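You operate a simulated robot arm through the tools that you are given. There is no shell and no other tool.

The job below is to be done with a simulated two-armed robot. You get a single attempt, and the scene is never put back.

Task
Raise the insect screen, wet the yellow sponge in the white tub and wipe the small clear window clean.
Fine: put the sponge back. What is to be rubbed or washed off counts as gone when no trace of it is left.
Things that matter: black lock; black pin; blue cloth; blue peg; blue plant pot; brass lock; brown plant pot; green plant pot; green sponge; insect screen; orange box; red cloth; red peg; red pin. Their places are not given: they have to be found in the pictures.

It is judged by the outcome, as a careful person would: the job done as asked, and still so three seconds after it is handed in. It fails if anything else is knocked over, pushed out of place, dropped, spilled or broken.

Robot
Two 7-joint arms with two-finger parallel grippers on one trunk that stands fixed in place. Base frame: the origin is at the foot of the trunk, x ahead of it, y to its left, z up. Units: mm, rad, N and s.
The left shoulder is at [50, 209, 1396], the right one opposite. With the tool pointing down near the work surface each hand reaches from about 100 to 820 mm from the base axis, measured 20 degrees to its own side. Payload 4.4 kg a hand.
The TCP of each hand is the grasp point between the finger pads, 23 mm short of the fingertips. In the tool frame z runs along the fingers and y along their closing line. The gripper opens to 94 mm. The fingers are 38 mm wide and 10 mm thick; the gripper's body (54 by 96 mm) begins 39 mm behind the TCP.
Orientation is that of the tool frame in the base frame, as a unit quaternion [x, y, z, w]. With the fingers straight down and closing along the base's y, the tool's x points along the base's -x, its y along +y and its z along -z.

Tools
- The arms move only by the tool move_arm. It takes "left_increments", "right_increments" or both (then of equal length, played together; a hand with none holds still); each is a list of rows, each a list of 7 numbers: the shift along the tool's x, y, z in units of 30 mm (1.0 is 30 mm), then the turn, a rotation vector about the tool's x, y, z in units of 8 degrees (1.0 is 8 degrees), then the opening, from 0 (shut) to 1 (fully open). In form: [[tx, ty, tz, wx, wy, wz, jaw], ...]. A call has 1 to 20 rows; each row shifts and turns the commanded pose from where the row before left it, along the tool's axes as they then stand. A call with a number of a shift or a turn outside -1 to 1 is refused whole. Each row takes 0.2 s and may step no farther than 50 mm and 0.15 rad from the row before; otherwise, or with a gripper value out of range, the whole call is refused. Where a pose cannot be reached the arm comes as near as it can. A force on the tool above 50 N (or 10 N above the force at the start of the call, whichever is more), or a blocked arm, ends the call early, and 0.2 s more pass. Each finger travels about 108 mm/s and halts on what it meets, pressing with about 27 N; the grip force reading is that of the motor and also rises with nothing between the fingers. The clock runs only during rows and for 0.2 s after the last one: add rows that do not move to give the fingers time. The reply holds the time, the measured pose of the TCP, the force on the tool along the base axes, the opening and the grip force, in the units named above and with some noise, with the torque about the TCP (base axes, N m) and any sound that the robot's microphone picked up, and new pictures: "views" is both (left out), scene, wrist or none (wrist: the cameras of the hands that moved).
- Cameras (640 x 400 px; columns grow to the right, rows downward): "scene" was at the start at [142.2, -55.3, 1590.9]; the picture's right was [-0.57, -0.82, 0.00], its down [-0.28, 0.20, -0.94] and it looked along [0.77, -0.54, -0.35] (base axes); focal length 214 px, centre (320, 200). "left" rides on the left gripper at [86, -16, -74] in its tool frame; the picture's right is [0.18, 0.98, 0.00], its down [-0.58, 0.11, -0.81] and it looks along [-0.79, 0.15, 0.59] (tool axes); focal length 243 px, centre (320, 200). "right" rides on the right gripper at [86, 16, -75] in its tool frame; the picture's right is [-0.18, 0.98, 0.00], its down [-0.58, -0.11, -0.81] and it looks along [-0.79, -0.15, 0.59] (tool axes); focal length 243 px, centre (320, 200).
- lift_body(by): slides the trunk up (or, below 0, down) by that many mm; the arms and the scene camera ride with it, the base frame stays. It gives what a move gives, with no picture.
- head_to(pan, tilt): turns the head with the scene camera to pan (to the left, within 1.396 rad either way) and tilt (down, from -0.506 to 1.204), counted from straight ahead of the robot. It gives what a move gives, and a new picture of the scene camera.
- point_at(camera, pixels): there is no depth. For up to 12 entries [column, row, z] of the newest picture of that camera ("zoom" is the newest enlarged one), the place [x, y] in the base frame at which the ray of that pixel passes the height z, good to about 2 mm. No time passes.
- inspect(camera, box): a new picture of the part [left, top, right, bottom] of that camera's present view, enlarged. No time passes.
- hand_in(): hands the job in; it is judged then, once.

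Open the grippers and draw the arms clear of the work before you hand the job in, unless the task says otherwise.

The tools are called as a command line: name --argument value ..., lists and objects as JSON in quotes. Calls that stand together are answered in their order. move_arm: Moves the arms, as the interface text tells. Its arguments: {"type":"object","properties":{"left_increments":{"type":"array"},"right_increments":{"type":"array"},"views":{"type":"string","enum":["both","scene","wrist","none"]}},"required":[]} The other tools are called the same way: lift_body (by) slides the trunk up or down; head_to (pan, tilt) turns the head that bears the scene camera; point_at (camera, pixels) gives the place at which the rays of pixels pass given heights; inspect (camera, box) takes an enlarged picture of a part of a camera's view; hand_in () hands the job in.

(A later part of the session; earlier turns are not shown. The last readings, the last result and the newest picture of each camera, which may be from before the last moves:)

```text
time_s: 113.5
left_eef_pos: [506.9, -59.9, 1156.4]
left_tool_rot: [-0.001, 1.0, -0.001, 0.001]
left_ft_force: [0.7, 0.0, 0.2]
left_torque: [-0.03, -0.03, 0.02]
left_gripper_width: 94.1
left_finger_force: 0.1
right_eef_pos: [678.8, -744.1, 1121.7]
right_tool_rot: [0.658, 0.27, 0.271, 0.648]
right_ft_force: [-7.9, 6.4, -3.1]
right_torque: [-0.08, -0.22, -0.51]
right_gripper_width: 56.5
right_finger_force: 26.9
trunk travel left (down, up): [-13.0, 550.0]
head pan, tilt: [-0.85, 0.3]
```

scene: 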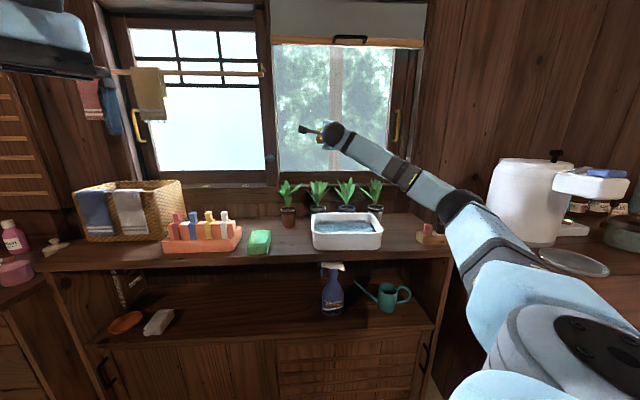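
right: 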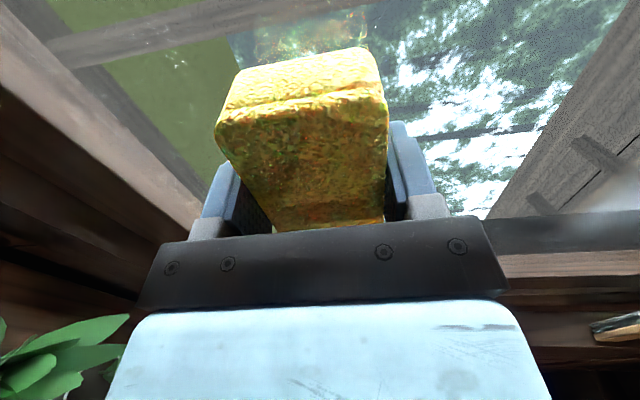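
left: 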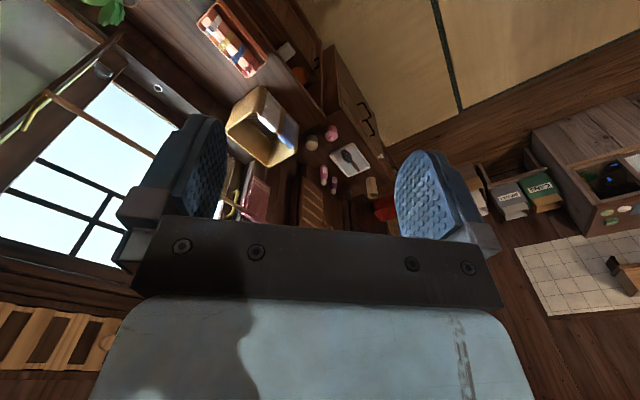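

Contact at about 10 N with the sponge flat. I stroke right 90 mm.

move_arm --right_increments '[[-0.33, 0, 0, 0, 0, 0, 0.3], [-0.33, 0, 0, 0, 0, 0, 0.3], [-0.33, 0, 0, 0, 0, 0, 0.3], [-0.33, 0, 0, 0, 0, 0, 0.3], [-0.33, 0, 0, 0, 0, 0, 0.3], [-0.33, 0, 0, 0, 0, 0, 0.3], [-0.33, 0, 0, 0, 0, 0, 0.3], [-0.33, 0, 0, 0, 0, 0, 0.3], [-0.33, 0, 0, 0, 0, 0, 0.3]]'

inspect --camera "scene" --box '[300, 110, 380, 160]'

```text
time_s: 115.5
left_eef_pos: [507.3, -60.2, 1155.6]
left_tool_rot: [-0.001, 1.0, -0.002, 0.001]
left_ft_force: [-0.1, 0.7, 0.6]
left_torque: [0.0, 0.03, 0.0]
left_gripper_width: 94.1
left_finger_force: 0.1
right_eef_pos: [614.7, -806.5, 1120.1]
right_tool_rot: [0.659, 0.269, 0.271, 0.648]
right_ft_force: [-2.4, 5.5, 0.6]
right_torque: [-0.12, -0.07, -0.06]
right_gripper_width: 56.4
right_finger_force: 27.0
trunk travel left (down, up): [-13.0, 550.0]
head pan, tilt: [-0.85, 0.3]
```

scene: 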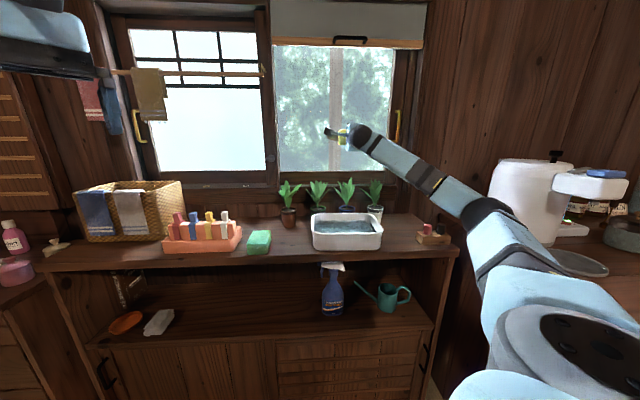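
right: 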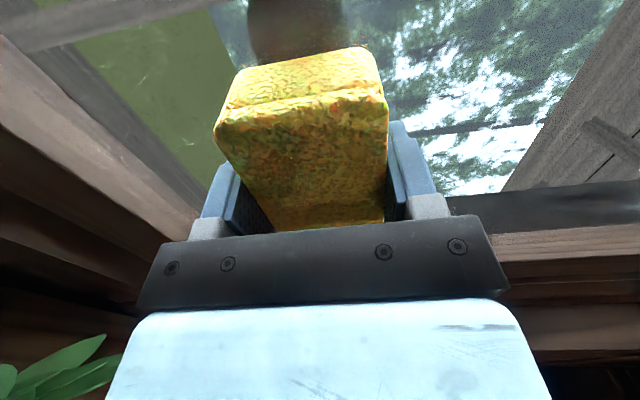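

```text
8.00 times, centred on (340, 135) of scene
```

zoom: 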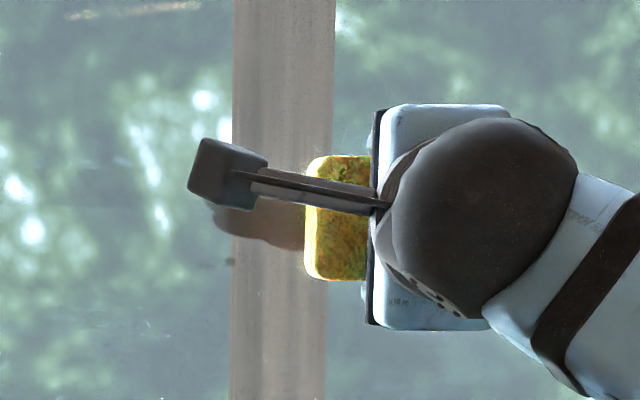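

Contact held (≈6 N) along the stroke; the smear is still visible. I do a back-and-forth series over it.

move_arm --right_increments '[[0.3, 0, -0.01, 0, 0, 0, 0.3], [0.4, 0, 0, 0, 0, 0, 0.3], [0.4, 0, 0, 0, 0, 0, 0.3], [0.4, 0, 0, 0, 0, 0, 0.3], [0.4, 0, 0, 0, 0, 0, 0.3], [0.4, 0, 0, 0, 0, 0, 0.3], [0.4, 0, 0, 0, 0, 0, 0.3], [-0.3, 0, 0.015, 0, 0, 0, 0.3], [-0.4, 0, 0, 0, 0, 0, 0.3], [-0.4, 0, 0, 0, 0, 0, 0.3], [-0.4, 0, 0, 0, 0, 0, 0.3], [-0.4, 0, 0, 0, 0, 0, 0.3], [-0.4, 0, 0, 0, 0, 0, 0.3], [-0.4, 0, 0, 0, 0, 0, 0.3], [-0.4, 0, 0, 0, 0, 0, 0.3]]'

inspect --camera "scene" --box '[300, 110, 380, 160]'

```text
time_s: 118.7
left_eef_pos: [507.4, -59.0, 1155.6]
left_tool_rot: [-0.001, 1.0, -0.001, 0.0]
left_ft_force: [-0.5, 0.2, -0.1]
left_torque: [-0.01, 0.01, -0.03]
left_gripper_width: 94.2
left_finger_force: 0.1
right_eef_pos: [609.7, -813.3, 1120.7]
right_tool_rot: [0.657, 0.27, 0.272, 0.649]
right_ft_force: [-1.5, 11.6, -0.8]
right_torque: [-0.27, -0.08, -0.08]
right_gripper_width: 56.4
right_finger_force: 26.7
trunk travel left (down, up): [-13.0, 550.0]
head pan, tilt: [-0.85, 0.3]
```

scene: 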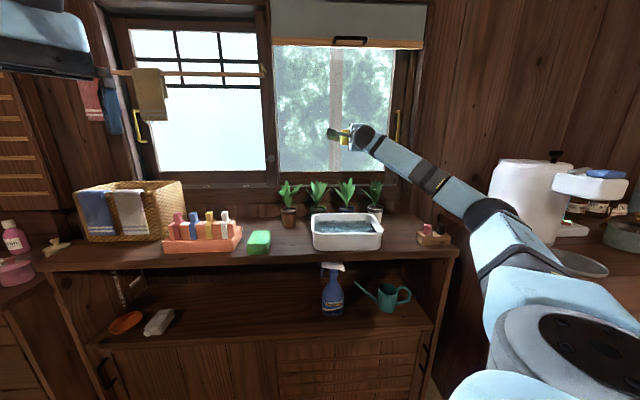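
right: 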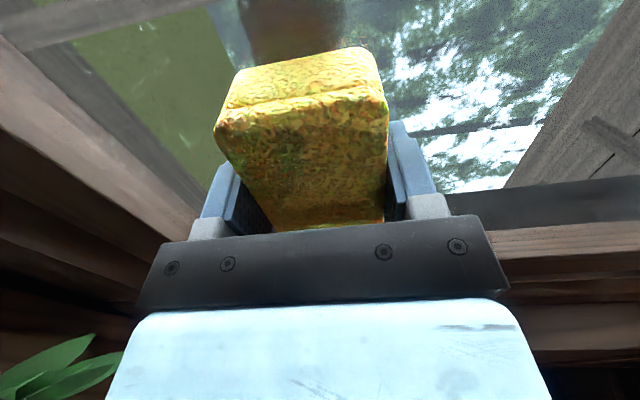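

```text
8.00 times, centred on (340, 135) of scene
```

zoom: 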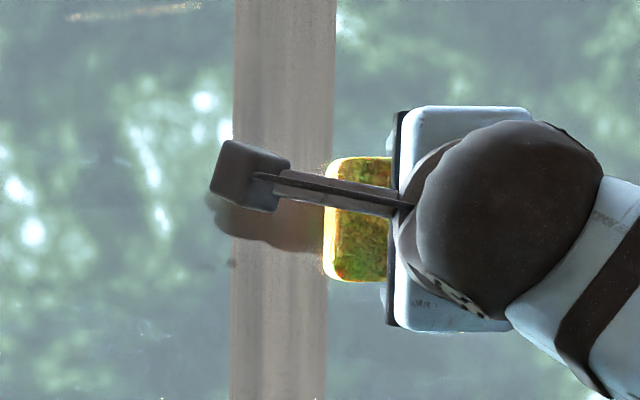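

I back the sponge off and to the right to see the whole smear unobstructed.

move_arm --right_increments '[[0, 0, -0.5, 0, 0, 0, 0.3], [-0.8, 0, 0, 0, 0, 0, 0.3], [-0.8, 0, 0, 0, 0, 0, 0.3]]'

inspect --camera "scene" --box '[305, 115, 369, 155]'

inspect --camera "right" --box '[160, 0, 480, 120]'

```text
time_s: 119.5
left_eef_pos: [508.2, -59.7, 1156.2]
left_tool_rot: [-0.001, 1.0, 0.0, 0.0]
left_ft_force: [0.6, 0.2, 0.0]
left_torque: [-0.01, 0.03, -0.02]
left_gripper_width: 93.9
left_finger_force: 0.0
right_eef_pos: [564.1, -839.8, 1118.8]
right_tool_rot: [0.658, 0.27, 0.272, 0.649]
right_ft_force: [-0.2, 0.7, 0.2]
right_torque: [0.02, 0.03, 0.03]
right_gripper_width: 56.6
right_finger_force: 26.8
trunk travel left (down, up): [-13.0, 550.0]
head pan, tilt: [-0.85, 0.3]
```

scene: 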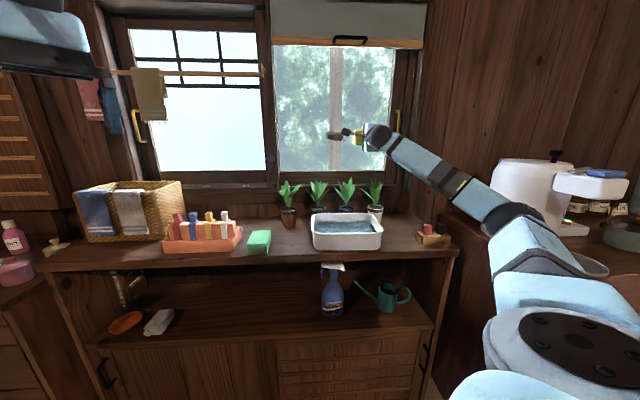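
right: 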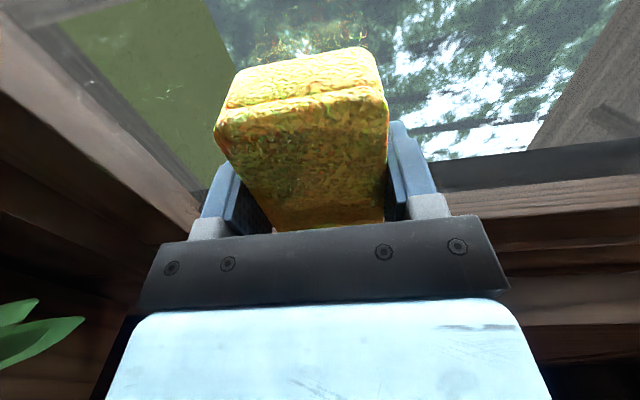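

```text
10.00 times, centred on (337, 135) of scene
```

zoom: 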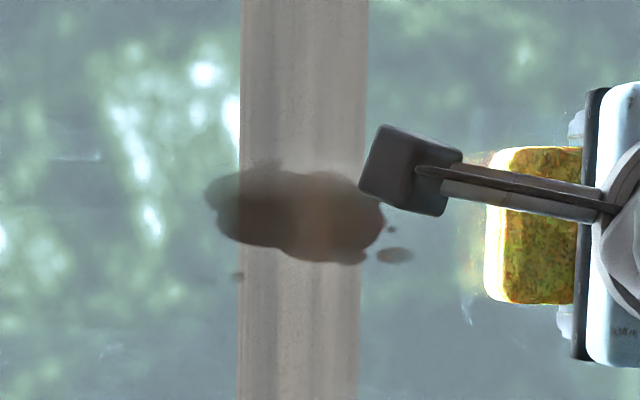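

```text
2.00 times, centred on (320, 60) of right
```

zoom: 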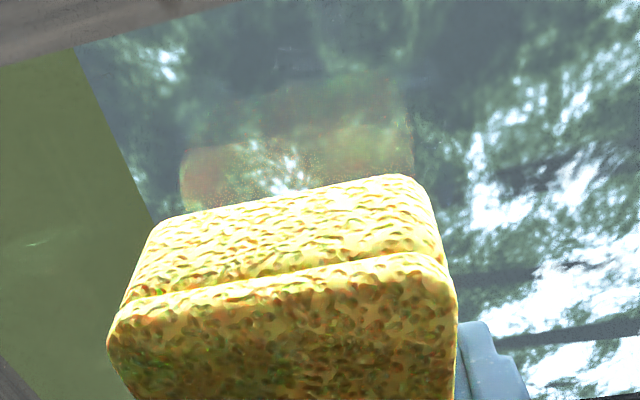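

The smear has clearly faded (now a translucent brown against near-black before), so rubbing works; more strokes are needed. I return to the smear and re-approach the glass.

move_arm --right_increments '[[1, 0, 0, 0, 0, 0, 0.3], [1, 0, 0, 0, 0, 0, 0.3], [1, 0, 0, 0, 0, 0, 0.3], [1, 0, 0, 0, 0, 0, 0.3], [0, 0, 0.2, 0, 0, 0, 0.3], [0, 0, 0.17, 0, 0, 0, 0.3], [0, 0, 0.035, 0, 0, 0, 0.3], [0, 0, 0, 0, 0, 0, 0.3]]' --views "none"

```text
time_s: 121.3
left_eef_pos: [508.9, -59.3, 1156.4]
left_tool_rot: [-0.001, 1.0, 0.0, -0.001]
left_ft_force: [-1.0, 0.1, 0.0]
left_torque: [0.01, -0.02, 0.03]
left_gripper_width: 94.1
left_finger_force: 0.1
right_eef_pos: [654.9, -762.5, 1117.1]
right_tool_rot: [0.659, 0.27, 0.271, 0.647]
right_ft_force: [-0.2, -1.2, -0.5]
right_torque: [-0.04, 0.02, 0.0]
right_gripper_width: 56.2
right_finger_force: 27.1
trunk travel left (down, up): [-13.0, 550.0]
head pan, tilt: [-0.85, 0.3]
```

Two more millimetres and I rub back and forth around the smear.

move_arm --right_increments '[[0, 0, 0.04, 0, 0, 0, 0.3], [0, 0, 0.035, 0, 0, 0, 0.3], [-0.4, 0, 0, 0, 0, 0, 0.3], [-0.5, 0, 0, 0, 0, 0, 0.3], [-0.5, 0, 0, 0, 0, 0, 0.3], [0.4, 0, 0, 0, 0, 0, 0.3], [0.5, 0, 0, 0, 0, 0, 0.3], [0.5, 0, 0, 0, 0, 0, 0.3], [0.5, 0, 0, 0, 0, 0, 0.3], [0.5, 0, 0, 0, 0, 0, 0.3], [-0.4, 0, 0, 0, 0, 0, 0.3], [-0.5, 0, 0, 0, 0, 0, 0.3], [-0.5, 0, 0, 0, 0, 0, 0.3], [-0.5, 0, 0, 0, 0, 0, 0.3], [-0.5, 0, 0, 0, 0, 0, 0.3]]' --views "none"

```text
time_s: 124.5
left_eef_pos: [507.1, -60.5, 1155.6]
left_tool_rot: [-0.001, 1.0, -0.001, 0.0]
left_ft_force: [-0.7, -0.3, -0.6]
left_torque: [0.02, 0.03, 0.05]
left_gripper_width: 93.9
left_finger_force: 0.1
right_eef_pos: [627.5, -793.6, 1119.9]
right_tool_rot: [0.658, 0.269, 0.272, 0.648]
right_ft_force: [-2.5, 4.3, -0.3]
right_torque: [-0.14, -0.05, 0.06]
right_gripper_width: 56.8
right_finger_force: 27.6
trunk travel left (down, up): [-13.0, 550.0]
head pan, tilt: [-0.85, 0.3]
```

All strokes completed at about 5 N. I press 0.3 mm more and make four more strokes.

move_arm --right_increments '[[0.4, 0, 0.01, 0, 0, 0, 0.3], [0.5, 0, 0, 0, 0, 0, 0.3], [0.5, 0, 0, 0, 0, 0, 0.3], [0.5, 0, 0, 0, 0, 0, 0.3], [0.5, 0, 0, 0, 0, 0, 0.3], [-0.4, 0, 0, 0, 0, 0, 0.3], [-0.5, 0, 0, 0, 0, 0, 0.3], [-0.5, 0, 0, 0, 0, 0, 0.3], [-0.5, 0, 0, 0, 0, 0, 0.3], [-0.5, 0, 0, 0, 0, 0, 0.3], [0.4, 0, 0, 0, 0, 0, 0.3], [0.5, 0, 0, 0, 0, 0, 0.3], [0.5, 0, 0, 0, 0, 0, 0.3], [0.5, 0, 0, 0, 0, 0, 0.3], [0.5, 0, 0, 0, 0, 0, 0.3], [-0.4, 0, 0, 0, 0, 0, 0.3], [-0.5, 0, 0, 0, 0, 0, 0.3], [-0.5, 0, 0, 0, 0, 0, 0.3], [-0.5, 0, 0, 0, 0, 0, 0.3], [-0.5, 0, 0, 0, 0, 0, 0.3]]'

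inspect --camera "scene" --box '[305, 115, 369, 155]'

```text
time_s: 128.7
left_eef_pos: [508.7, -59.5, 1155.5]
left_tool_rot: [0.0, 1.0, 0.0, 0.0]
left_ft_force: [-0.3, -0.5, -0.5]
left_torque: [0.03, 0.0, -0.01]
left_gripper_width: 93.9
left_finger_force: 0.0
right_eef_pos: [627.0, -794.8, 1120.7]
right_tool_rot: [0.658, 0.269, 0.272, 0.648]
right_ft_force: [-2.4, 1.5, -0.3]
right_torque: [-0.06, -0.07, 0.03]
right_gripper_width: 56.3
right_finger_force: 26.9
trunk travel left (down, up): [-13.0, 550.0]
head pan, tilt: [-0.85, 0.3]
```

scene: 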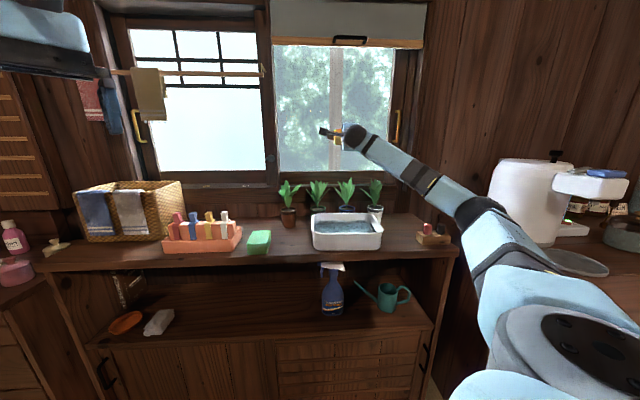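
right: 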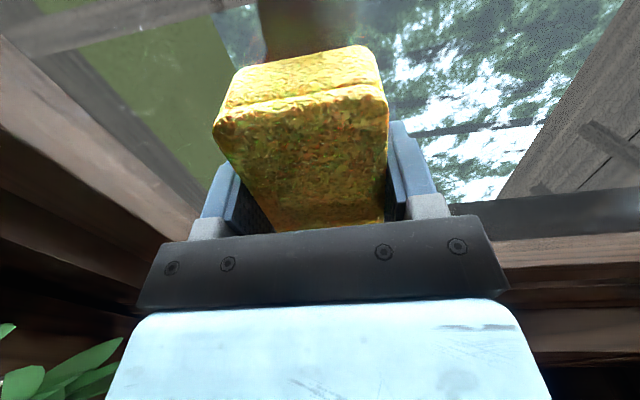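

```text
10.00 times, centred on (337, 135) of scene
```

zoom: 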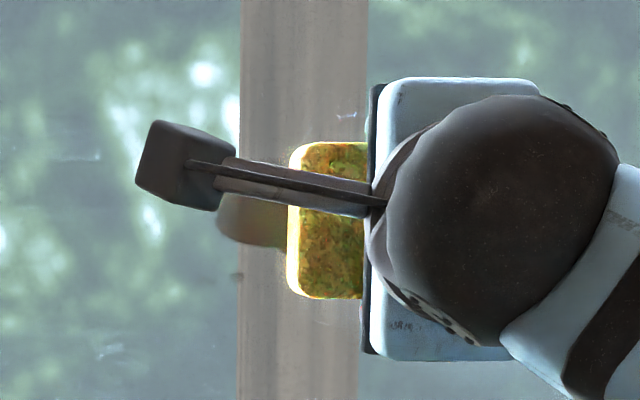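

Slightly lighter again, but the pressure has fallen to ≈3 N. I press in 0.9 mm and continue.

move_arm --right_increments '[[0, 0, 0.03, 0, 0, 0, 0.3], [0.4, 0, 0, 0, 0, 0, 0.3], [0.5, 0, 0, 0, 0, 0, 0.3], [0.5, 0, 0, 0, 0, 0, 0.3], [0.5, 0, 0, 0, 0, 0, 0.3], [0.5, 0, 0, 0, 0, 0, 0.3], [-0.4, 0, 0, 0, 0, 0, 0.3], [-0.5, 0, 0, 0, 0, 0, 0.3], [-0.5, 0, 0, 0, 0, 0, 0.3], [-0.5, 0, 0, 0, 0, 0, 0.3], [-0.5, 0, 0, 0, 0, 0, 0.3]]' --views "none"

```text
time_s: 131.1
left_eef_pos: [507.1, -59.0, 1157.2]
left_tool_rot: [-0.001, 1.0, -0.001, 0.0]
left_ft_force: [-0.3, -0.5, -0.8]
left_torque: [0.0, -0.02, 0.0]
left_gripper_width: 94.0
left_finger_force: 0.1
right_eef_pos: [629.7, -793.4, 1118.4]
right_tool_rot: [0.657, 0.27, 0.272, 0.649]
right_ft_force: [-3.1, 16.1, 0.7]
right_torque: [-0.28, -0.08, 0.1]
right_gripper_width: 56.4
right_finger_force: 27.1
trunk travel left (down, up): [-13.0, 550.0]
head pan, tilt: [-0.85, 0.3]
```

Now about 14 N. Four more strokes at this pressure.

move_arm --right_increments '[[0.4, 0, 0, 0, 0, 0, 0.3], [0.5, 0, 0, 0, 0, 0, 0.3], [0.5, 0, 0, 0, 0, 0, 0.3], [0.5, 0, 0, 0, 0, 0, 0.3], [0.5, 0, 0, 0, 0, 0, 0.3], [-0.4, 0, 0, 0, 0, 0, 0.3], [-0.5, 0, 0, 0, 0, 0, 0.3], [-0.5, 0, 0, 0, 0, 0, 0.3], [-0.5, 0, 0, 0, 0, 0, 0.3], [-0.5, 0, 0, 0, 0, 0, 0.3], [0.4, 0, 0, 0, 0, 0, 0.3], [0.5, 0, 0, 0, 0, 0, 0.3], [0.5, 0, 0, 0, 0, 0, 0.3], [0.5, 0, 0, 0, 0, 0, 0.3], [0.5, 0, 0, 0, 0, 0, 0.3], [-0.4, 0, 0, 0, 0, 0, 0.3], [-0.5, 0, 0, 0, 0, 0, 0.3], [-0.5, 0, 0, 0, 0, 0, 0.3], [-0.5, 0, 0, 0, 0, 0, 0.3], [-0.8, 0, 0, 0, 0, 0, 0.3]]'

inspect --camera "scene" --box '[305, 115, 369, 155]'

```text
time_s: 135.3
left_eef_pos: [507.4, -60.0, 1155.8]
left_tool_rot: [0.0, 1.0, 0.0, 0.0]
left_ft_force: [-0.1, -0.8, -0.6]
left_torque: [-0.01, 0.0, -0.02]
left_gripper_width: 94.2
left_finger_force: 0.1
right_eef_pos: [620.8, -799.7, 1118.7]
right_tool_rot: [0.658, 0.269, 0.271, 0.648]
right_ft_force: [-0.6, -0.1, -0.3]
right_torque: [0.04, 0.0, 0.0]
right_gripper_width: 56.6
right_finger_force: 26.8
trunk travel left (down, up): [-13.0, 550.0]
head pan, tilt: [-0.85, 0.3]
```

scene: 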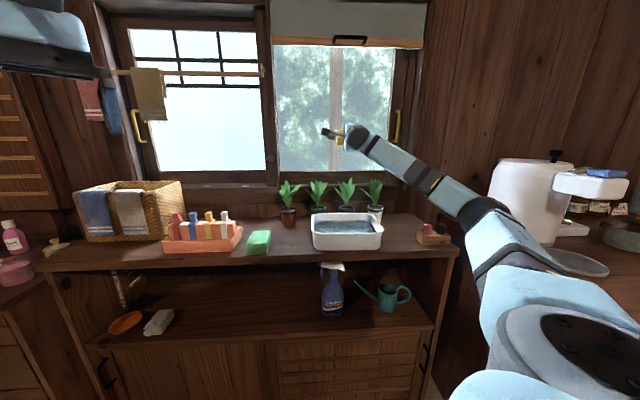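
right: 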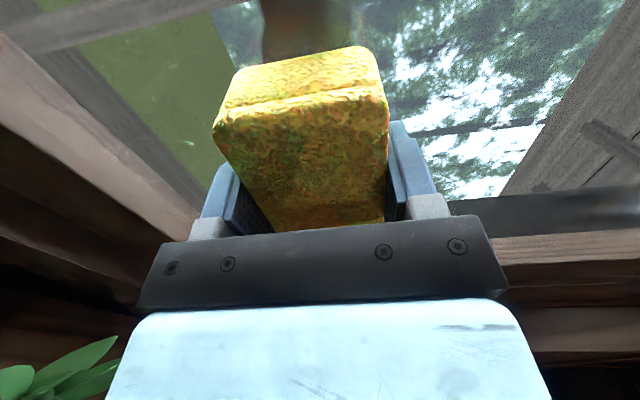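

```text
10.00 times, centred on (337, 135) of scene
```

zoom: 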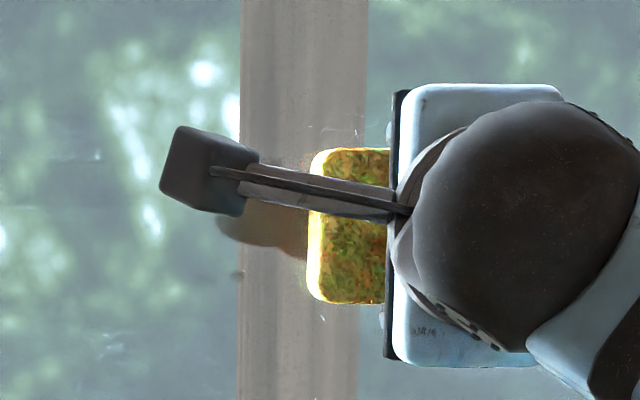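

Contact was lost at the end of the stroke. I move off right to compare the smear with the previous full view.

move_arm --right_increments '[[0, 0, -0.4, 0, 0, 0, 0.3], [-0.9, 0, 0, 0, 0, 0, 0.3], [-0.9, 0, 0, 0, 0, 0, 0.3]]' --views "none"

inspect --camera "scene" --box '[305, 115, 369, 155]'

```text
time_s: 136.1
left_eef_pos: [507.9, -60.8, 1155.7]
left_tool_rot: [-0.001, 1.0, 0.001, 0.001]
left_ft_force: [-0.1, -0.7, 0.5]
left_torque: [-0.01, 0.02, 0.02]
left_gripper_width: 93.8
left_finger_force: 0.0
right_eef_pos: [575.9, -830.0, 1119.5]
right_tool_rot: [0.658, 0.27, 0.271, 0.648]
right_ft_force: [0.2, -0.5, 1.0]
right_torque: [0.01, 0.02, 0.0]
right_gripper_width: 56.6
right_finger_force: 26.9
trunk travel left (down, up): [-13.0, 550.0]
head pan, tilt: [-0.85, 0.3]
```

```text
10.00 times, centred on (337, 135) of scene
```

zoom: 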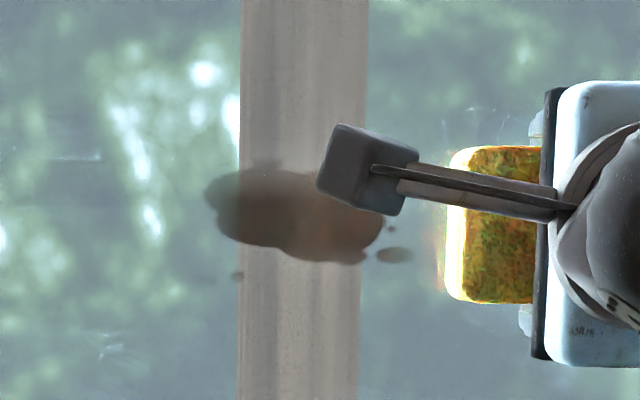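

The smear is unchanged, and the torque readings (contact offset about +20 to +30 mm upward) show that only the sponge's top edge at z ≈ 1147 touches the glass, above the smear. I lower the hand so that this edge sweeps the smear itself with vertical strokes at l = -80.

move_arm --right_increments '[[0.84, -0.4, 0, 0, 0, 0, 0.3], [0.84, -0.4, 0, 0, 0, 0, 0.3], [0.84, -0.4, 0, 0, 0, 0, 0.3], [0.84, -0.4, 0, 0, 0, 0, 0.3], [0, 0, 0.2, 0, 0, 0, 0.3], [0, 0, 0.09, 0, 0, 0, 0.3], [0, 0, 0, 0, 0, 0, 0.3]]'

inspect --camera "scene" --box '[305, 115, 369, 155]'

```text
time_s: 137.2
left_eef_pos: [506.1, -58.6, 1156.0]
left_tool_rot: [0.0, 1.0, 0.0, 0.001]
left_ft_force: [-0.5, 0.2, 0.2]
left_torque: [0.0, 0.02, -0.01]
left_gripper_width: 93.9
left_finger_force: 0.0
right_eef_pos: [663.0, -755.6, 1025.1]
right_tool_rot: [0.667, 0.295, 0.256, 0.634]
right_ft_force: [-0.2, 5.7, 18.2]
right_torque: [0.2, -0.49, 0.16]
right_gripper_width: 56.1
right_finger_force: 26.4
trunk travel left (down, up): [-13.0, 550.0]
head pan, tilt: [-0.85, 0.3]
stopped in row 5 (right hand): the force on the tool passed its limit at 58 N (the readings are from after the stop); the commanded pose is now the measured one
```

scene: 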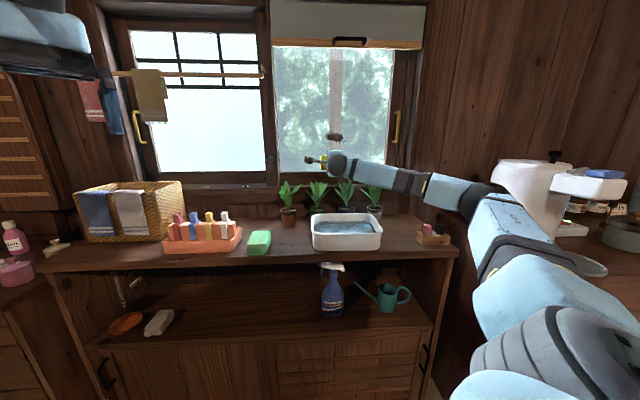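
right: 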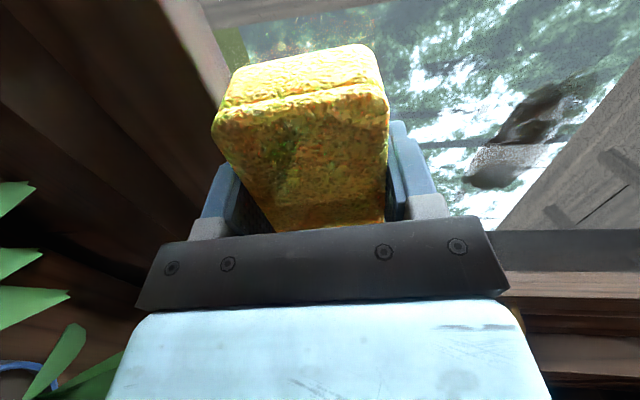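

```text
10.00 times, centred on (337, 135) of scene
```

zoom: 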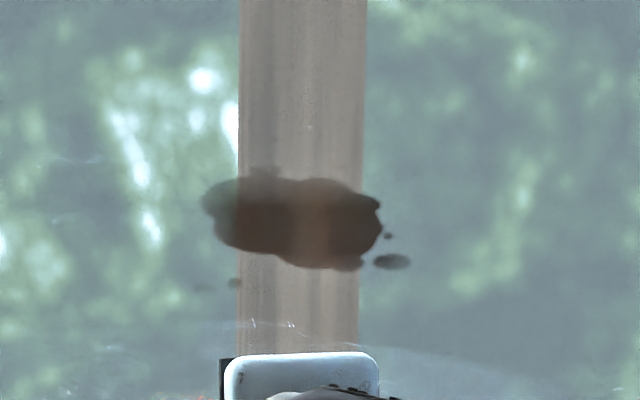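

The arm re-configured its elbow and the hand sank to z = 1025, touching the sill frame (18 N up). I first raise it 20 mm gently and check everything.

move_arm --right_increments '[[0, 0.3, -0.1, 0, 0, 0, 0.3], [0, 0.4, -0.1, 0, 0, 0, 0.3], [0, 0, 0, 0, 0, 0, 0.3]]'

inspect --camera "right" --box '[420, 40, 640, 200]'

inspect --camera "scene" --box '[260, 100, 420, 230]'

```text
time_s: 138.0
left_eef_pos: [508.2, -61.2, 1154.8]
left_tool_rot: [0.0, 1.0, 0.0, 0.001]
left_ft_force: [1.1, -0.4, -0.4]
left_torque: [0.01, -0.03, 0.02]
left_gripper_width: 94.1
left_finger_force: 0.1
right_eef_pos: [662.4, -755.1, 1039.0]
right_tool_rot: [0.671, 0.297, 0.251, 0.631]
right_ft_force: [0.0, -0.7, -0.3]
right_torque: [0.0, -0.03, -0.02]
right_gripper_width: 56.6
right_finger_force: 26.6
trunk travel left (down, up): [-13.0, 550.0]
head pan, tilt: [-0.85, 0.3]
```

scene: 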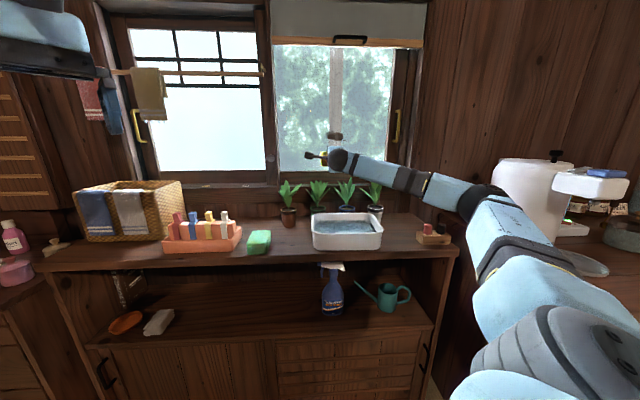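
right: 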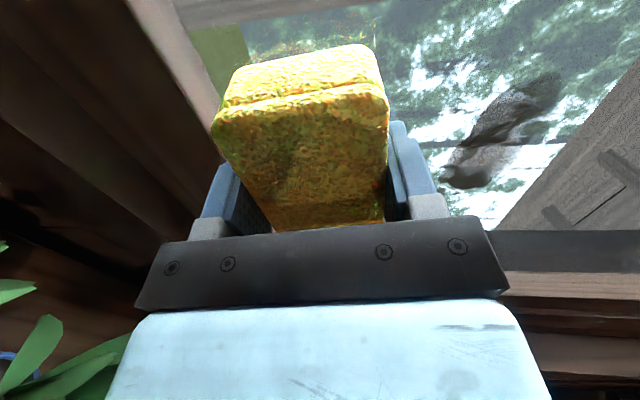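

```text
2.50 times, centred on (530, 120) of right
```

zoom: 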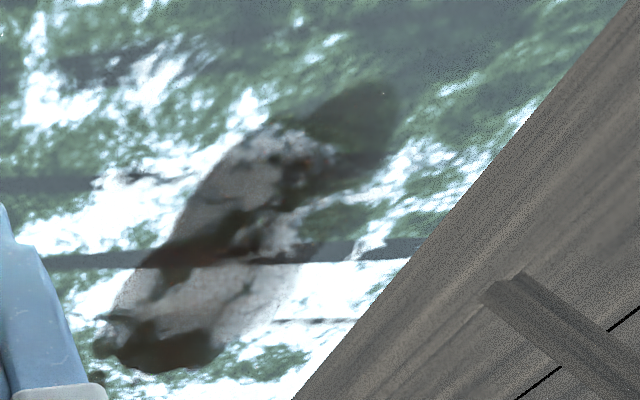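

```text
3.08 times, centred on (340, 165) of scene
```

zoom: 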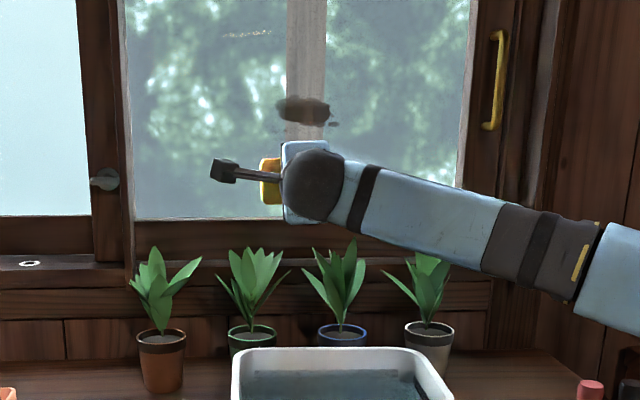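

The plants and everything else are undisturbed. I back off 9 mm, raise to z ≈ 1085 and square the small roll and pitch errors.

move_arm --right_increments '[[0, 0.3, -0.3, 0, 0, 0, 0.3], [0, 0.6, 0, 0, 0, 0.27, 0.3], [0, 0.6, 0, -0.3, 0, 0, 0.3], [0, 0, 0, -0.2, 0, 0, 0.3]]' --views "wrist"

```text
time_s: 139.0
left_eef_pos: [508.8, -60.1, 1155.0]
left_tool_rot: [0.0, 1.0, 0.0, 0.0]
left_ft_force: [-0.2, 0.1, 0.1]
left_torque: [-0.04, -0.02, -0.02]
left_gripper_width: 93.8
left_finger_force: 0.1
right_eef_pos: [660.2, -746.9, 1086.1]
right_tool_rot: [0.656, 0.277, 0.274, 0.647]
right_ft_force: [-0.3, 0.9, -0.2]
right_torque: [0.0, 0.02, 0.02]
right_gripper_width: 56.4
right_finger_force: 27.0
right hand out of reach, approached as far as the arm can: row 4
trunk travel left (down, up): [-13.0, 550.0]
head pan, tilt: [-0.85, 0.3]
```

right: 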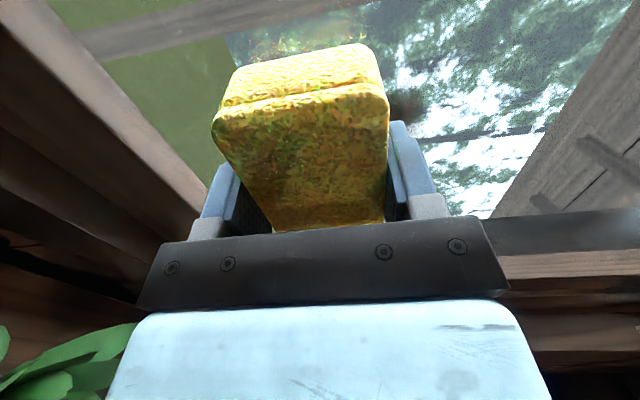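

Squared within 1° (pitch 0.8°), upper sponge edge at z ≈ 1114. I shift to l ≈ -77, z ≈ 1072 and approach the glass.

move_arm --right_increments '[[-0.5, -0.25, 0, 0, 0, 0, 0.3], [0, -0.2, 0.1, 0, 0, 0, 0.3], [0, 0, 0.15, 0, 0, 0, 0.3], [0, 0, 0, 0, 0, 0, 0.3]]' --views "none"

```text
time_s: 140.0
left_eef_pos: [507.5, -60.3, 1155.9]
left_tool_rot: [0.0, 1.0, 0.001, 0.001]
left_ft_force: [0.2, -0.8, 1.0]
left_torque: [0.0, -0.01, 0.0]
left_gripper_width: 94.0
left_finger_force: 0.1
right_eef_pos: [655.5, -761.5, 1072.6]
right_tool_rot: [0.654, 0.275, 0.275, 0.649]
right_ft_force: [-1.2, -0.3, -0.1]
right_torque: [0.03, -0.02, 0.03]
right_gripper_width: 56.7
right_finger_force: 27.4
trunk travel left (down, up): [-13.0, 550.0]
head pan, tilt: [-0.85, 0.3]
```

At f = 1001.8, no contact yet; two more 1 mm steps.

move_arm --right_increments '[[0, 0, 0.035, 0, 0, 0, 0.3], [0, 0, 0.035, 0, 0, 0, 0.3], [0, 0, 0, 0, 0, 0, 0.3]]' --views "none"

```text
time_s: 140.8
left_eef_pos: [507.7, -60.4, 1154.5]
left_tool_rot: [-0.001, 1.0, 0.0, 0.0]
left_ft_force: [0.2, 1.4, -0.9]
left_torque: [-0.02, 0.03, 0.0]
left_gripper_width: 94.0
left_finger_force: 0.1
right_eef_pos: [656.5, -763.7, 1071.4]
right_tool_rot: [0.653, 0.276, 0.274, 0.65]
right_ft_force: [-0.4, 0.6, 1.0]
right_torque: [-0.01, 0.01, -0.02]
right_gripper_width: 56.5
right_finger_force: 27.5
trunk travel left (down, up): [-13.0, 550.0]
head pan, tilt: [-0.85, 0.3]
```

move_arm --right_increments '[[0, 0, 0.035, 0, 0, 0, 0.3], [0, 0, 0.03, 0, 0, 0, 0.3], [0, 0, 0, 0, 0, 0, 0.3]]' --views "none"

```text
time_s: 141.6
left_eef_pos: [506.4, -58.1, 1155.8]
left_tool_rot: [0.0, 1.0, -0.001, 0.0]
left_ft_force: [-0.1, 0.0, 0.8]
left_torque: [-0.02, -0.01, -0.04]
left_gripper_width: 94.1
left_finger_force: 0.0
right_eef_pos: [658.5, -764.9, 1072.4]
right_tool_rot: [0.652, 0.275, 0.275, 0.651]
right_ft_force: [-9.6, 11.4, -3.3]
right_torque: [0.1, -0.15, -0.56]
right_gripper_width: 56.6
right_finger_force: 26.8
trunk travel left (down, up): [-13.0, 550.0]
head pan, tilt: [-0.85, 0.3]
```

Contact 15 N, mostly on the sponge's right edge. I turn the tool 1° to make it flush, then stroke up 50 mm and down 50 mm over the smear.

move_arm --right_increments '[[0, 0, 0, 0, -0.12, 0, 0.3], [0, 0.33, 0, 0, 0, 0, 0.3], [0, 0.33, 0, 0, 0, 0, 0.3], [0, 0.33, 0, 0, 0, 0, 0.3], [0, 0.33, 0, 0, 0, 0, 0.3], [0, 0.33, 0, 0, 0, 0, 0.3]]'

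inspect --camera "scene" --box '[305, 115, 369, 155]'

```text
time_s: 142.3
left_eef_pos: [509.5, -59.8, 1156.1]
left_tool_rot: [0.0, 1.0, 0.0, 0.0]
left_ft_force: [-0.1, 0.0, 0.9]
left_torque: [0.0, -0.02, -0.03]
left_gripper_width: 93.8
left_finger_force: 0.0
right_eef_pos: [658.6, -764.4, 1078.8]
right_tool_rot: [0.657, 0.274, 0.267, 0.65]
right_ft_force: [-2.6, 2.4, -2.5]
right_torque: [-0.09, -0.06, 0.05]
right_gripper_width: 56.5
right_finger_force: 26.8
trunk travel left (down, up): [-13.0, 550.0]
head pan, tilt: [-0.85, 0.3]
stopped in row 3 (right hand): the force on the tool passed its limit at 55 N (the readings are from after the stop); the commanded pose is now the measured one
```

scene: 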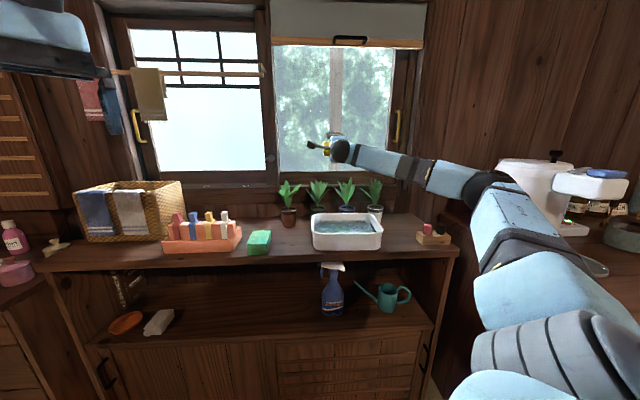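
right: 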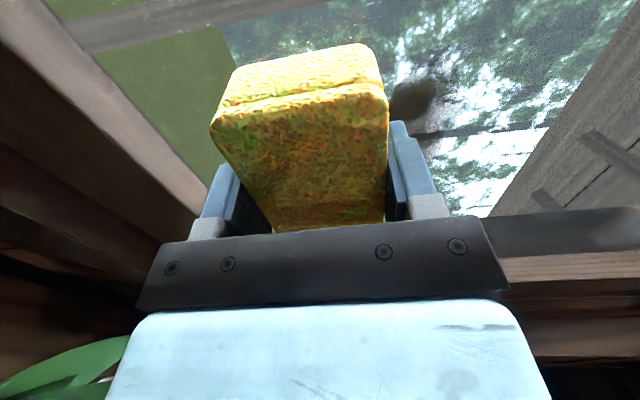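

```text
10.00 times, centred on (337, 135) of scene
```

zoom: 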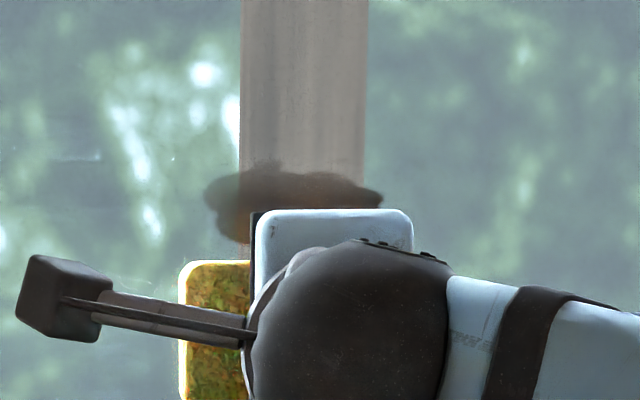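

Pushing the leading edge upward digs in. Downward strokes (edge trailing) should slide: I back off 4 mm, go up to z ≈ 1130, and press on again.

move_arm --right_increments '[[0, 0, -0.15, 0, 0, 0, 0.3], [0, 0.6, 0, 0, 0, 0, 0.3], [0, 0.6, 0, 0, 0, 0, 0.3], [0, 0.5, 0, 0, 0, 0, 0.3], [0, 0, 0.12, 0, 0, 0, 0.3], [0, 0, 0, 0, 0, 0, 0.3]]' --views "none"

```text
time_s: 143.7
left_eef_pos: [507.6, -59.2, 1155.2]
left_tool_rot: [-0.001, 1.0, 0.0, 0.0]
left_ft_force: [0.2, -0.1, -0.7]
left_torque: [-0.02, 0.03, -0.03]
left_gripper_width: 93.9
left_finger_force: 0.1
right_eef_pos: [658.8, -764.2, 1129.2]
right_tool_rot: [0.657, 0.274, 0.267, 0.649]
right_ft_force: [-1.5, 1.8, -0.7]
right_torque: [-0.06, -0.06, 0.05]
right_gripper_width: 56.6
right_finger_force: 27.1
trunk travel left (down, up): [-13.0, 550.0]
head pan, tilt: [-0.85, 0.3]
```

Light contact (≈2 N) at z = 1129. I press slightly and stroke down 60 mm.

move_arm --right_increments '[[0, 0, 0.018, 0, 0, 0, 0.3], [0, -0.33, 0, 0, 0, 0, 0.3], [0, -0.33, 0, 0, 0, 0, 0.3], [0, -0.33, 0, 0, 0, 0, 0.3], [0, -0.33, 0, 0, 0, 0, 0.3], [0, -0.33, 0, 0, 0, 0, 0.3], [0, -0.33, 0, 0, 0, 0, 0.3]]'

inspect --camera "scene" --box '[305, 115, 369, 155]'

```text
time_s: 145.3
left_eef_pos: [507.3, -60.5, 1155.6]
left_tool_rot: [-0.001, 1.0, 0.0, 0.0]
left_ft_force: [-0.1, -0.1, 0.8]
left_torque: [0.01, 0.01, -0.02]
left_gripper_width: 94.1
left_finger_force: 0.1
right_eef_pos: [658.4, -763.5, 1068.5]
right_tool_rot: [0.658, 0.273, 0.266, 0.649]
right_ft_force: [0.1, -0.3, -0.5]
right_torque: [0.02, -0.01, 0.0]
right_gripper_width: 56.7
right_finger_force: 27.3
trunk travel left (down, up): [-13.0, 550.0]
head pan, tilt: [-0.85, 0.3]
```

scene: 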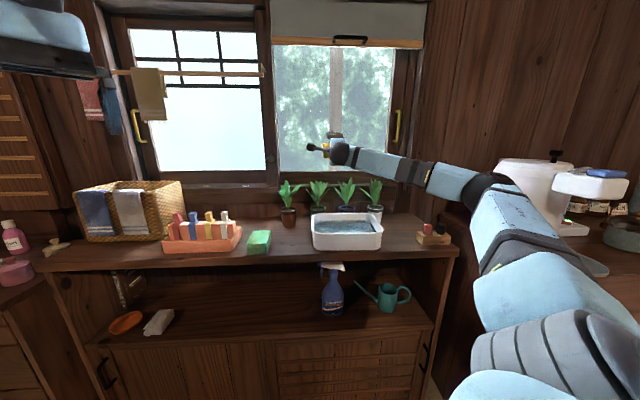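
right: 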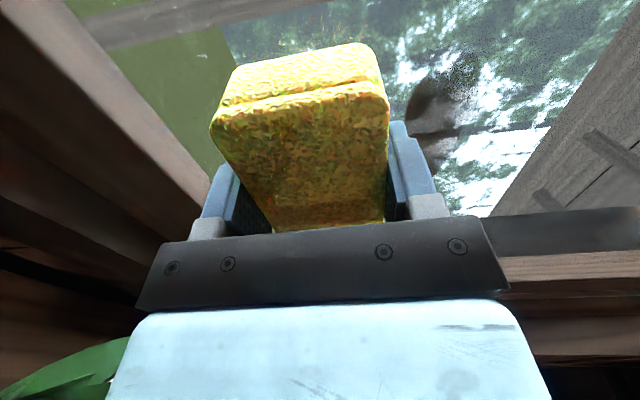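

```text
10.00 times, centred on (337, 135) of scene
```

zoom: 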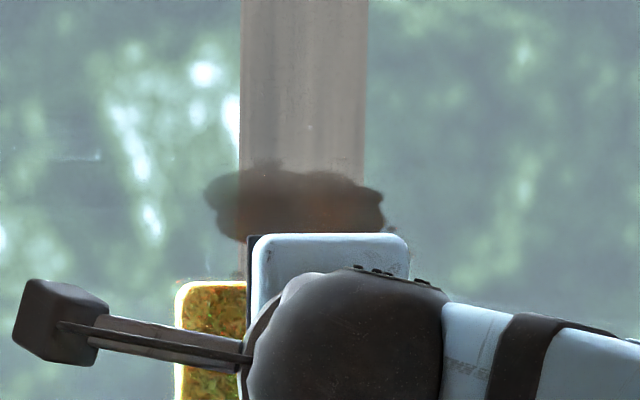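

Contact faded out along the stroke. Let me look at the smear from the wrist camera, where earlier it appeared patchy.

inspect --camera "right" --box '[370, 40, 530, 200]'

move_arm --right_increments '[[0, 0, -0.3, 0, 0, 0, 0.3], [0, -0.4, 0, 0, 0, 0, 0.3]]' --views "none"

inspect --camera "right" --box '[380, 20, 600, 200]'

inspect --camera "scene" --box '[313, 120, 361, 150]'

```text
2.50 times, centred on (450, 120) of right
```

zoom: 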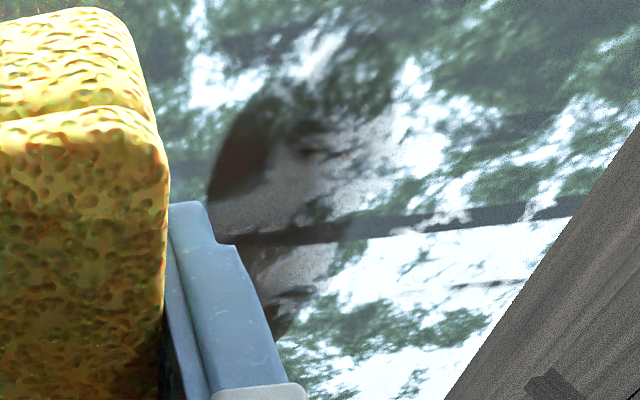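

```text
time_s: 145.9
left_eef_pos: [507.6, -60.6, 1156.1]
left_tool_rot: [-0.001, 1.0, 0.0, 0.0]
left_ft_force: [-0.2, -0.4, -0.5]
left_torque: [0.01, 0.0, 0.02]
left_gripper_width: 94.1
left_finger_force: 0.0
right_eef_pos: [650.9, -757.2, 1057.3]
right_tool_rot: [0.657, 0.274, 0.267, 0.649]
right_ft_force: [-0.2, 0.1, 0.2]
right_torque: [-0.01, 0.02, 0.0]
right_gripper_width: 56.6
right_finger_force: 27.0
trunk travel left (down, up): [-13.0, 550.0]
head pan, tilt: [-0.85, 0.3]
```

```text
2.22 times, centred on (490, 110) of right
```

zoom: 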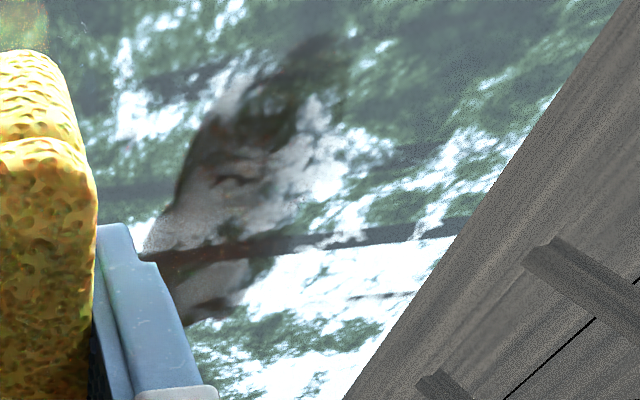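

```text
13.33 times, centred on (337, 135) of scene
```

zoom: 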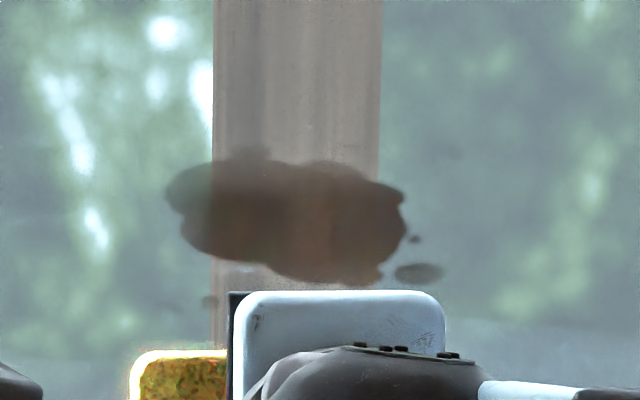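

Seen from the wrist the upper part of the smear is thinner now, so true contact does remove it. I go back up to the start height and set a firmer contact for repeated downward strokes.

move_arm --right_increments '[[0, 0.8, 0, 0, 0, 0, 0.3], [0, 0.8, 0, 0, 0, 0, 0.3], [0, 0.78, 0, 0, 0, 0, 0.3], [0, 0, 0.25, 0, 0, 0, 0.3], [0, 0, 0.06, 0, 0, 0, 0.3], [0, 0, 0, 0, 0, 0, 0.3]]' --views "none"

```text
time_s: 147.3
left_eef_pos: [507.9, -60.7, 1155.5]
left_tool_rot: [0.0, 1.0, 0.0, 0.0]
left_ft_force: [-0.4, 0.4, 0.1]
left_torque: [0.0, -0.03, 0.0]
left_gripper_width: 94.0
left_finger_force: 0.1
right_eef_pos: [658.3, -763.3, 1128.4]
right_tool_rot: [0.657, 0.274, 0.266, 0.65]
right_ft_force: [-4.1, 3.7, -2.5]
right_torque: [-0.11, -0.05, 0.06]
right_gripper_width: 56.5
right_finger_force: 27.2
trunk travel left (down, up): [-13.0, 550.0]
head pan, tilt: [-0.85, 0.3]
```

Contact ≈ 5.5 N. I run two cycles of downward stroke, lift off, return, press on.

move_arm --right_increments '[[0, -0.37, 0.017, 0, 0, 0, 0.3], [0, -0.37, 0.005, 0, 0, 0, 0.3], [0, -0.37, 0.005, 0, 0, 0, 0.3], [0, -0.37, 0.005, 0, 0, 0, 0.3], [0, -0.37, 0.005, 0, 0, 0, 0.3], [0, 0, -0.2, 0, 0, 0, 0.3], [0, 0.617, -0.008, 0, 0, 0, 0.3], [0, 0.617, -0.008, 0, 0, 0, 0.3], [0, 0.617, -0.008, 0, 0, 0, 0.3], [0, 0, 0.2, 0, 0, 0, 0.3], [0, -0.37, 0.01, 0, 0, 0, 0.3], [0, -0.37, 0.005, 0, 0, 0, 0.3], [0, -0.37, 0.005, 0, 0, 0, 0.3], [0, -0.37, 0.005, 0, 0, 0, 0.3], [0, -0.37, 0.005, 0, 0, 0, 0.3]]'

inspect --camera "right" --box '[370, 20, 590, 200]'

inspect --camera "scene" --box '[313, 120, 361, 150]'

```text
time_s: 150.5
left_eef_pos: [507.6, -61.0, 1155.5]
left_tool_rot: [-0.001, 1.0, 0.0, 0.0]
left_ft_force: [0.3, 1.3, -0.8]
left_torque: [-0.04, -0.02, 0.03]
left_gripper_width: 93.9
left_finger_force: 0.0
right_eef_pos: [657.4, -765.5, 1074.2]
right_tool_rot: [0.658, 0.273, 0.266, 0.649]
right_ft_force: [-0.8, 0.3, 1.0]
right_torque: [-0.03, -0.06, 0.03]
right_gripper_width: 56.7
right_finger_force: 27.2
trunk travel left (down, up): [-13.0, 550.0]
head pan, tilt: [-0.85, 0.3]
```

scene: 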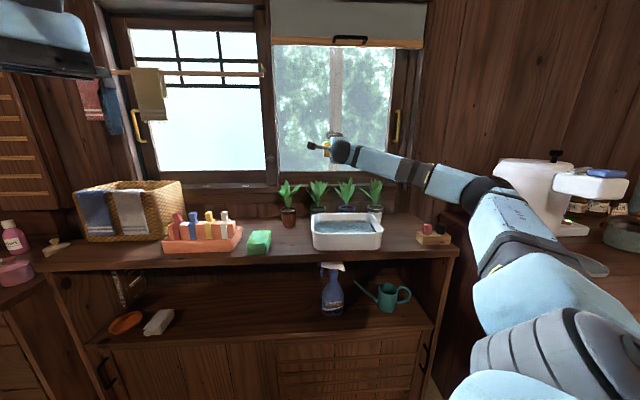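
right: 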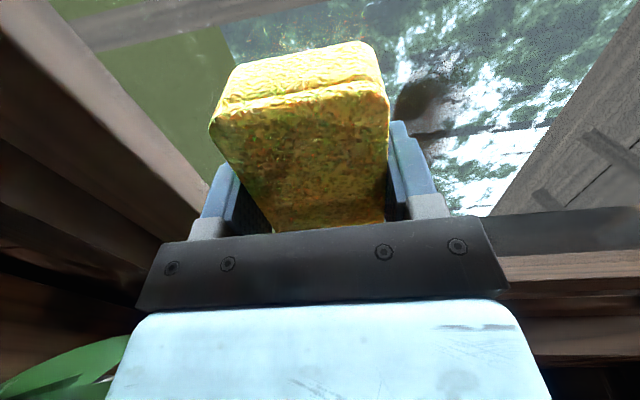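

```text
2.22 times, centred on (480, 110) of right
```

zoom: 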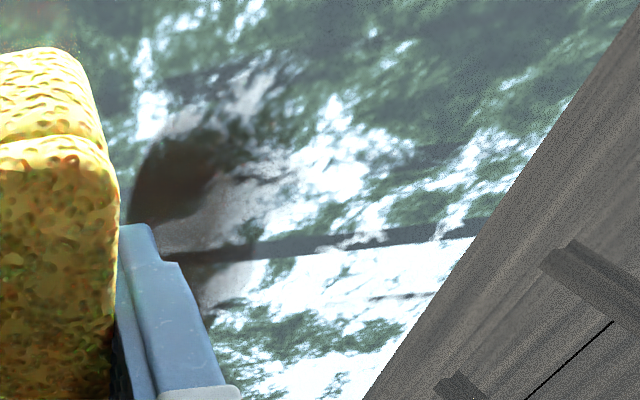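

```text
13.33 times, centred on (337, 135) of scene
```

zoom: 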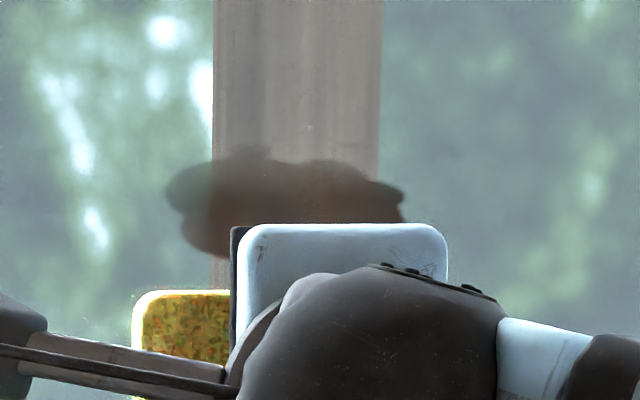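

So far the real contact line (top edge) has lain above the smear. I now place that edge right at mid-smear: TCP z ≈ 1098, start left at l ≈ -55, and press on.

move_arm --right_increments '[[0, 0, -0.12, 0, 0, 0, 0.3], [0.65, 0.4, 0, 0, 0, 0, 0.3], [0, 0.4, 0, 0, 0, 0, 0.3], [0, 0, 0.1, 0, 0, 0, 0.3], [0, 0, 0.03, 0, 0, 0, 0.3], [0, 0, 0, 0, 0, 0, 0.3]]' --views "none"

```text
time_s: 151.9
left_eef_pos: [507.1, -59.3, 1156.3]
left_tool_rot: [0.0, 1.0, -0.001, 0.001]
left_ft_force: [0.2, 0.5, 0.0]
left_torque: [0.02, -0.02, 0.01]
left_gripper_width: 94.2
left_finger_force: 0.0
right_eef_pos: [673.2, -752.0, 1098.9]
right_tool_rot: [0.657, 0.273, 0.267, 0.65]
right_ft_force: [-21.0, 19.0, -10.7]
right_torque: [-0.24, -0.25, 0.0]
right_gripper_width: 56.4
right_finger_force: 27.3
trunk travel left (down, up): [-13.0, 550.0]
head pan, tilt: [-0.85, 0.3]
```

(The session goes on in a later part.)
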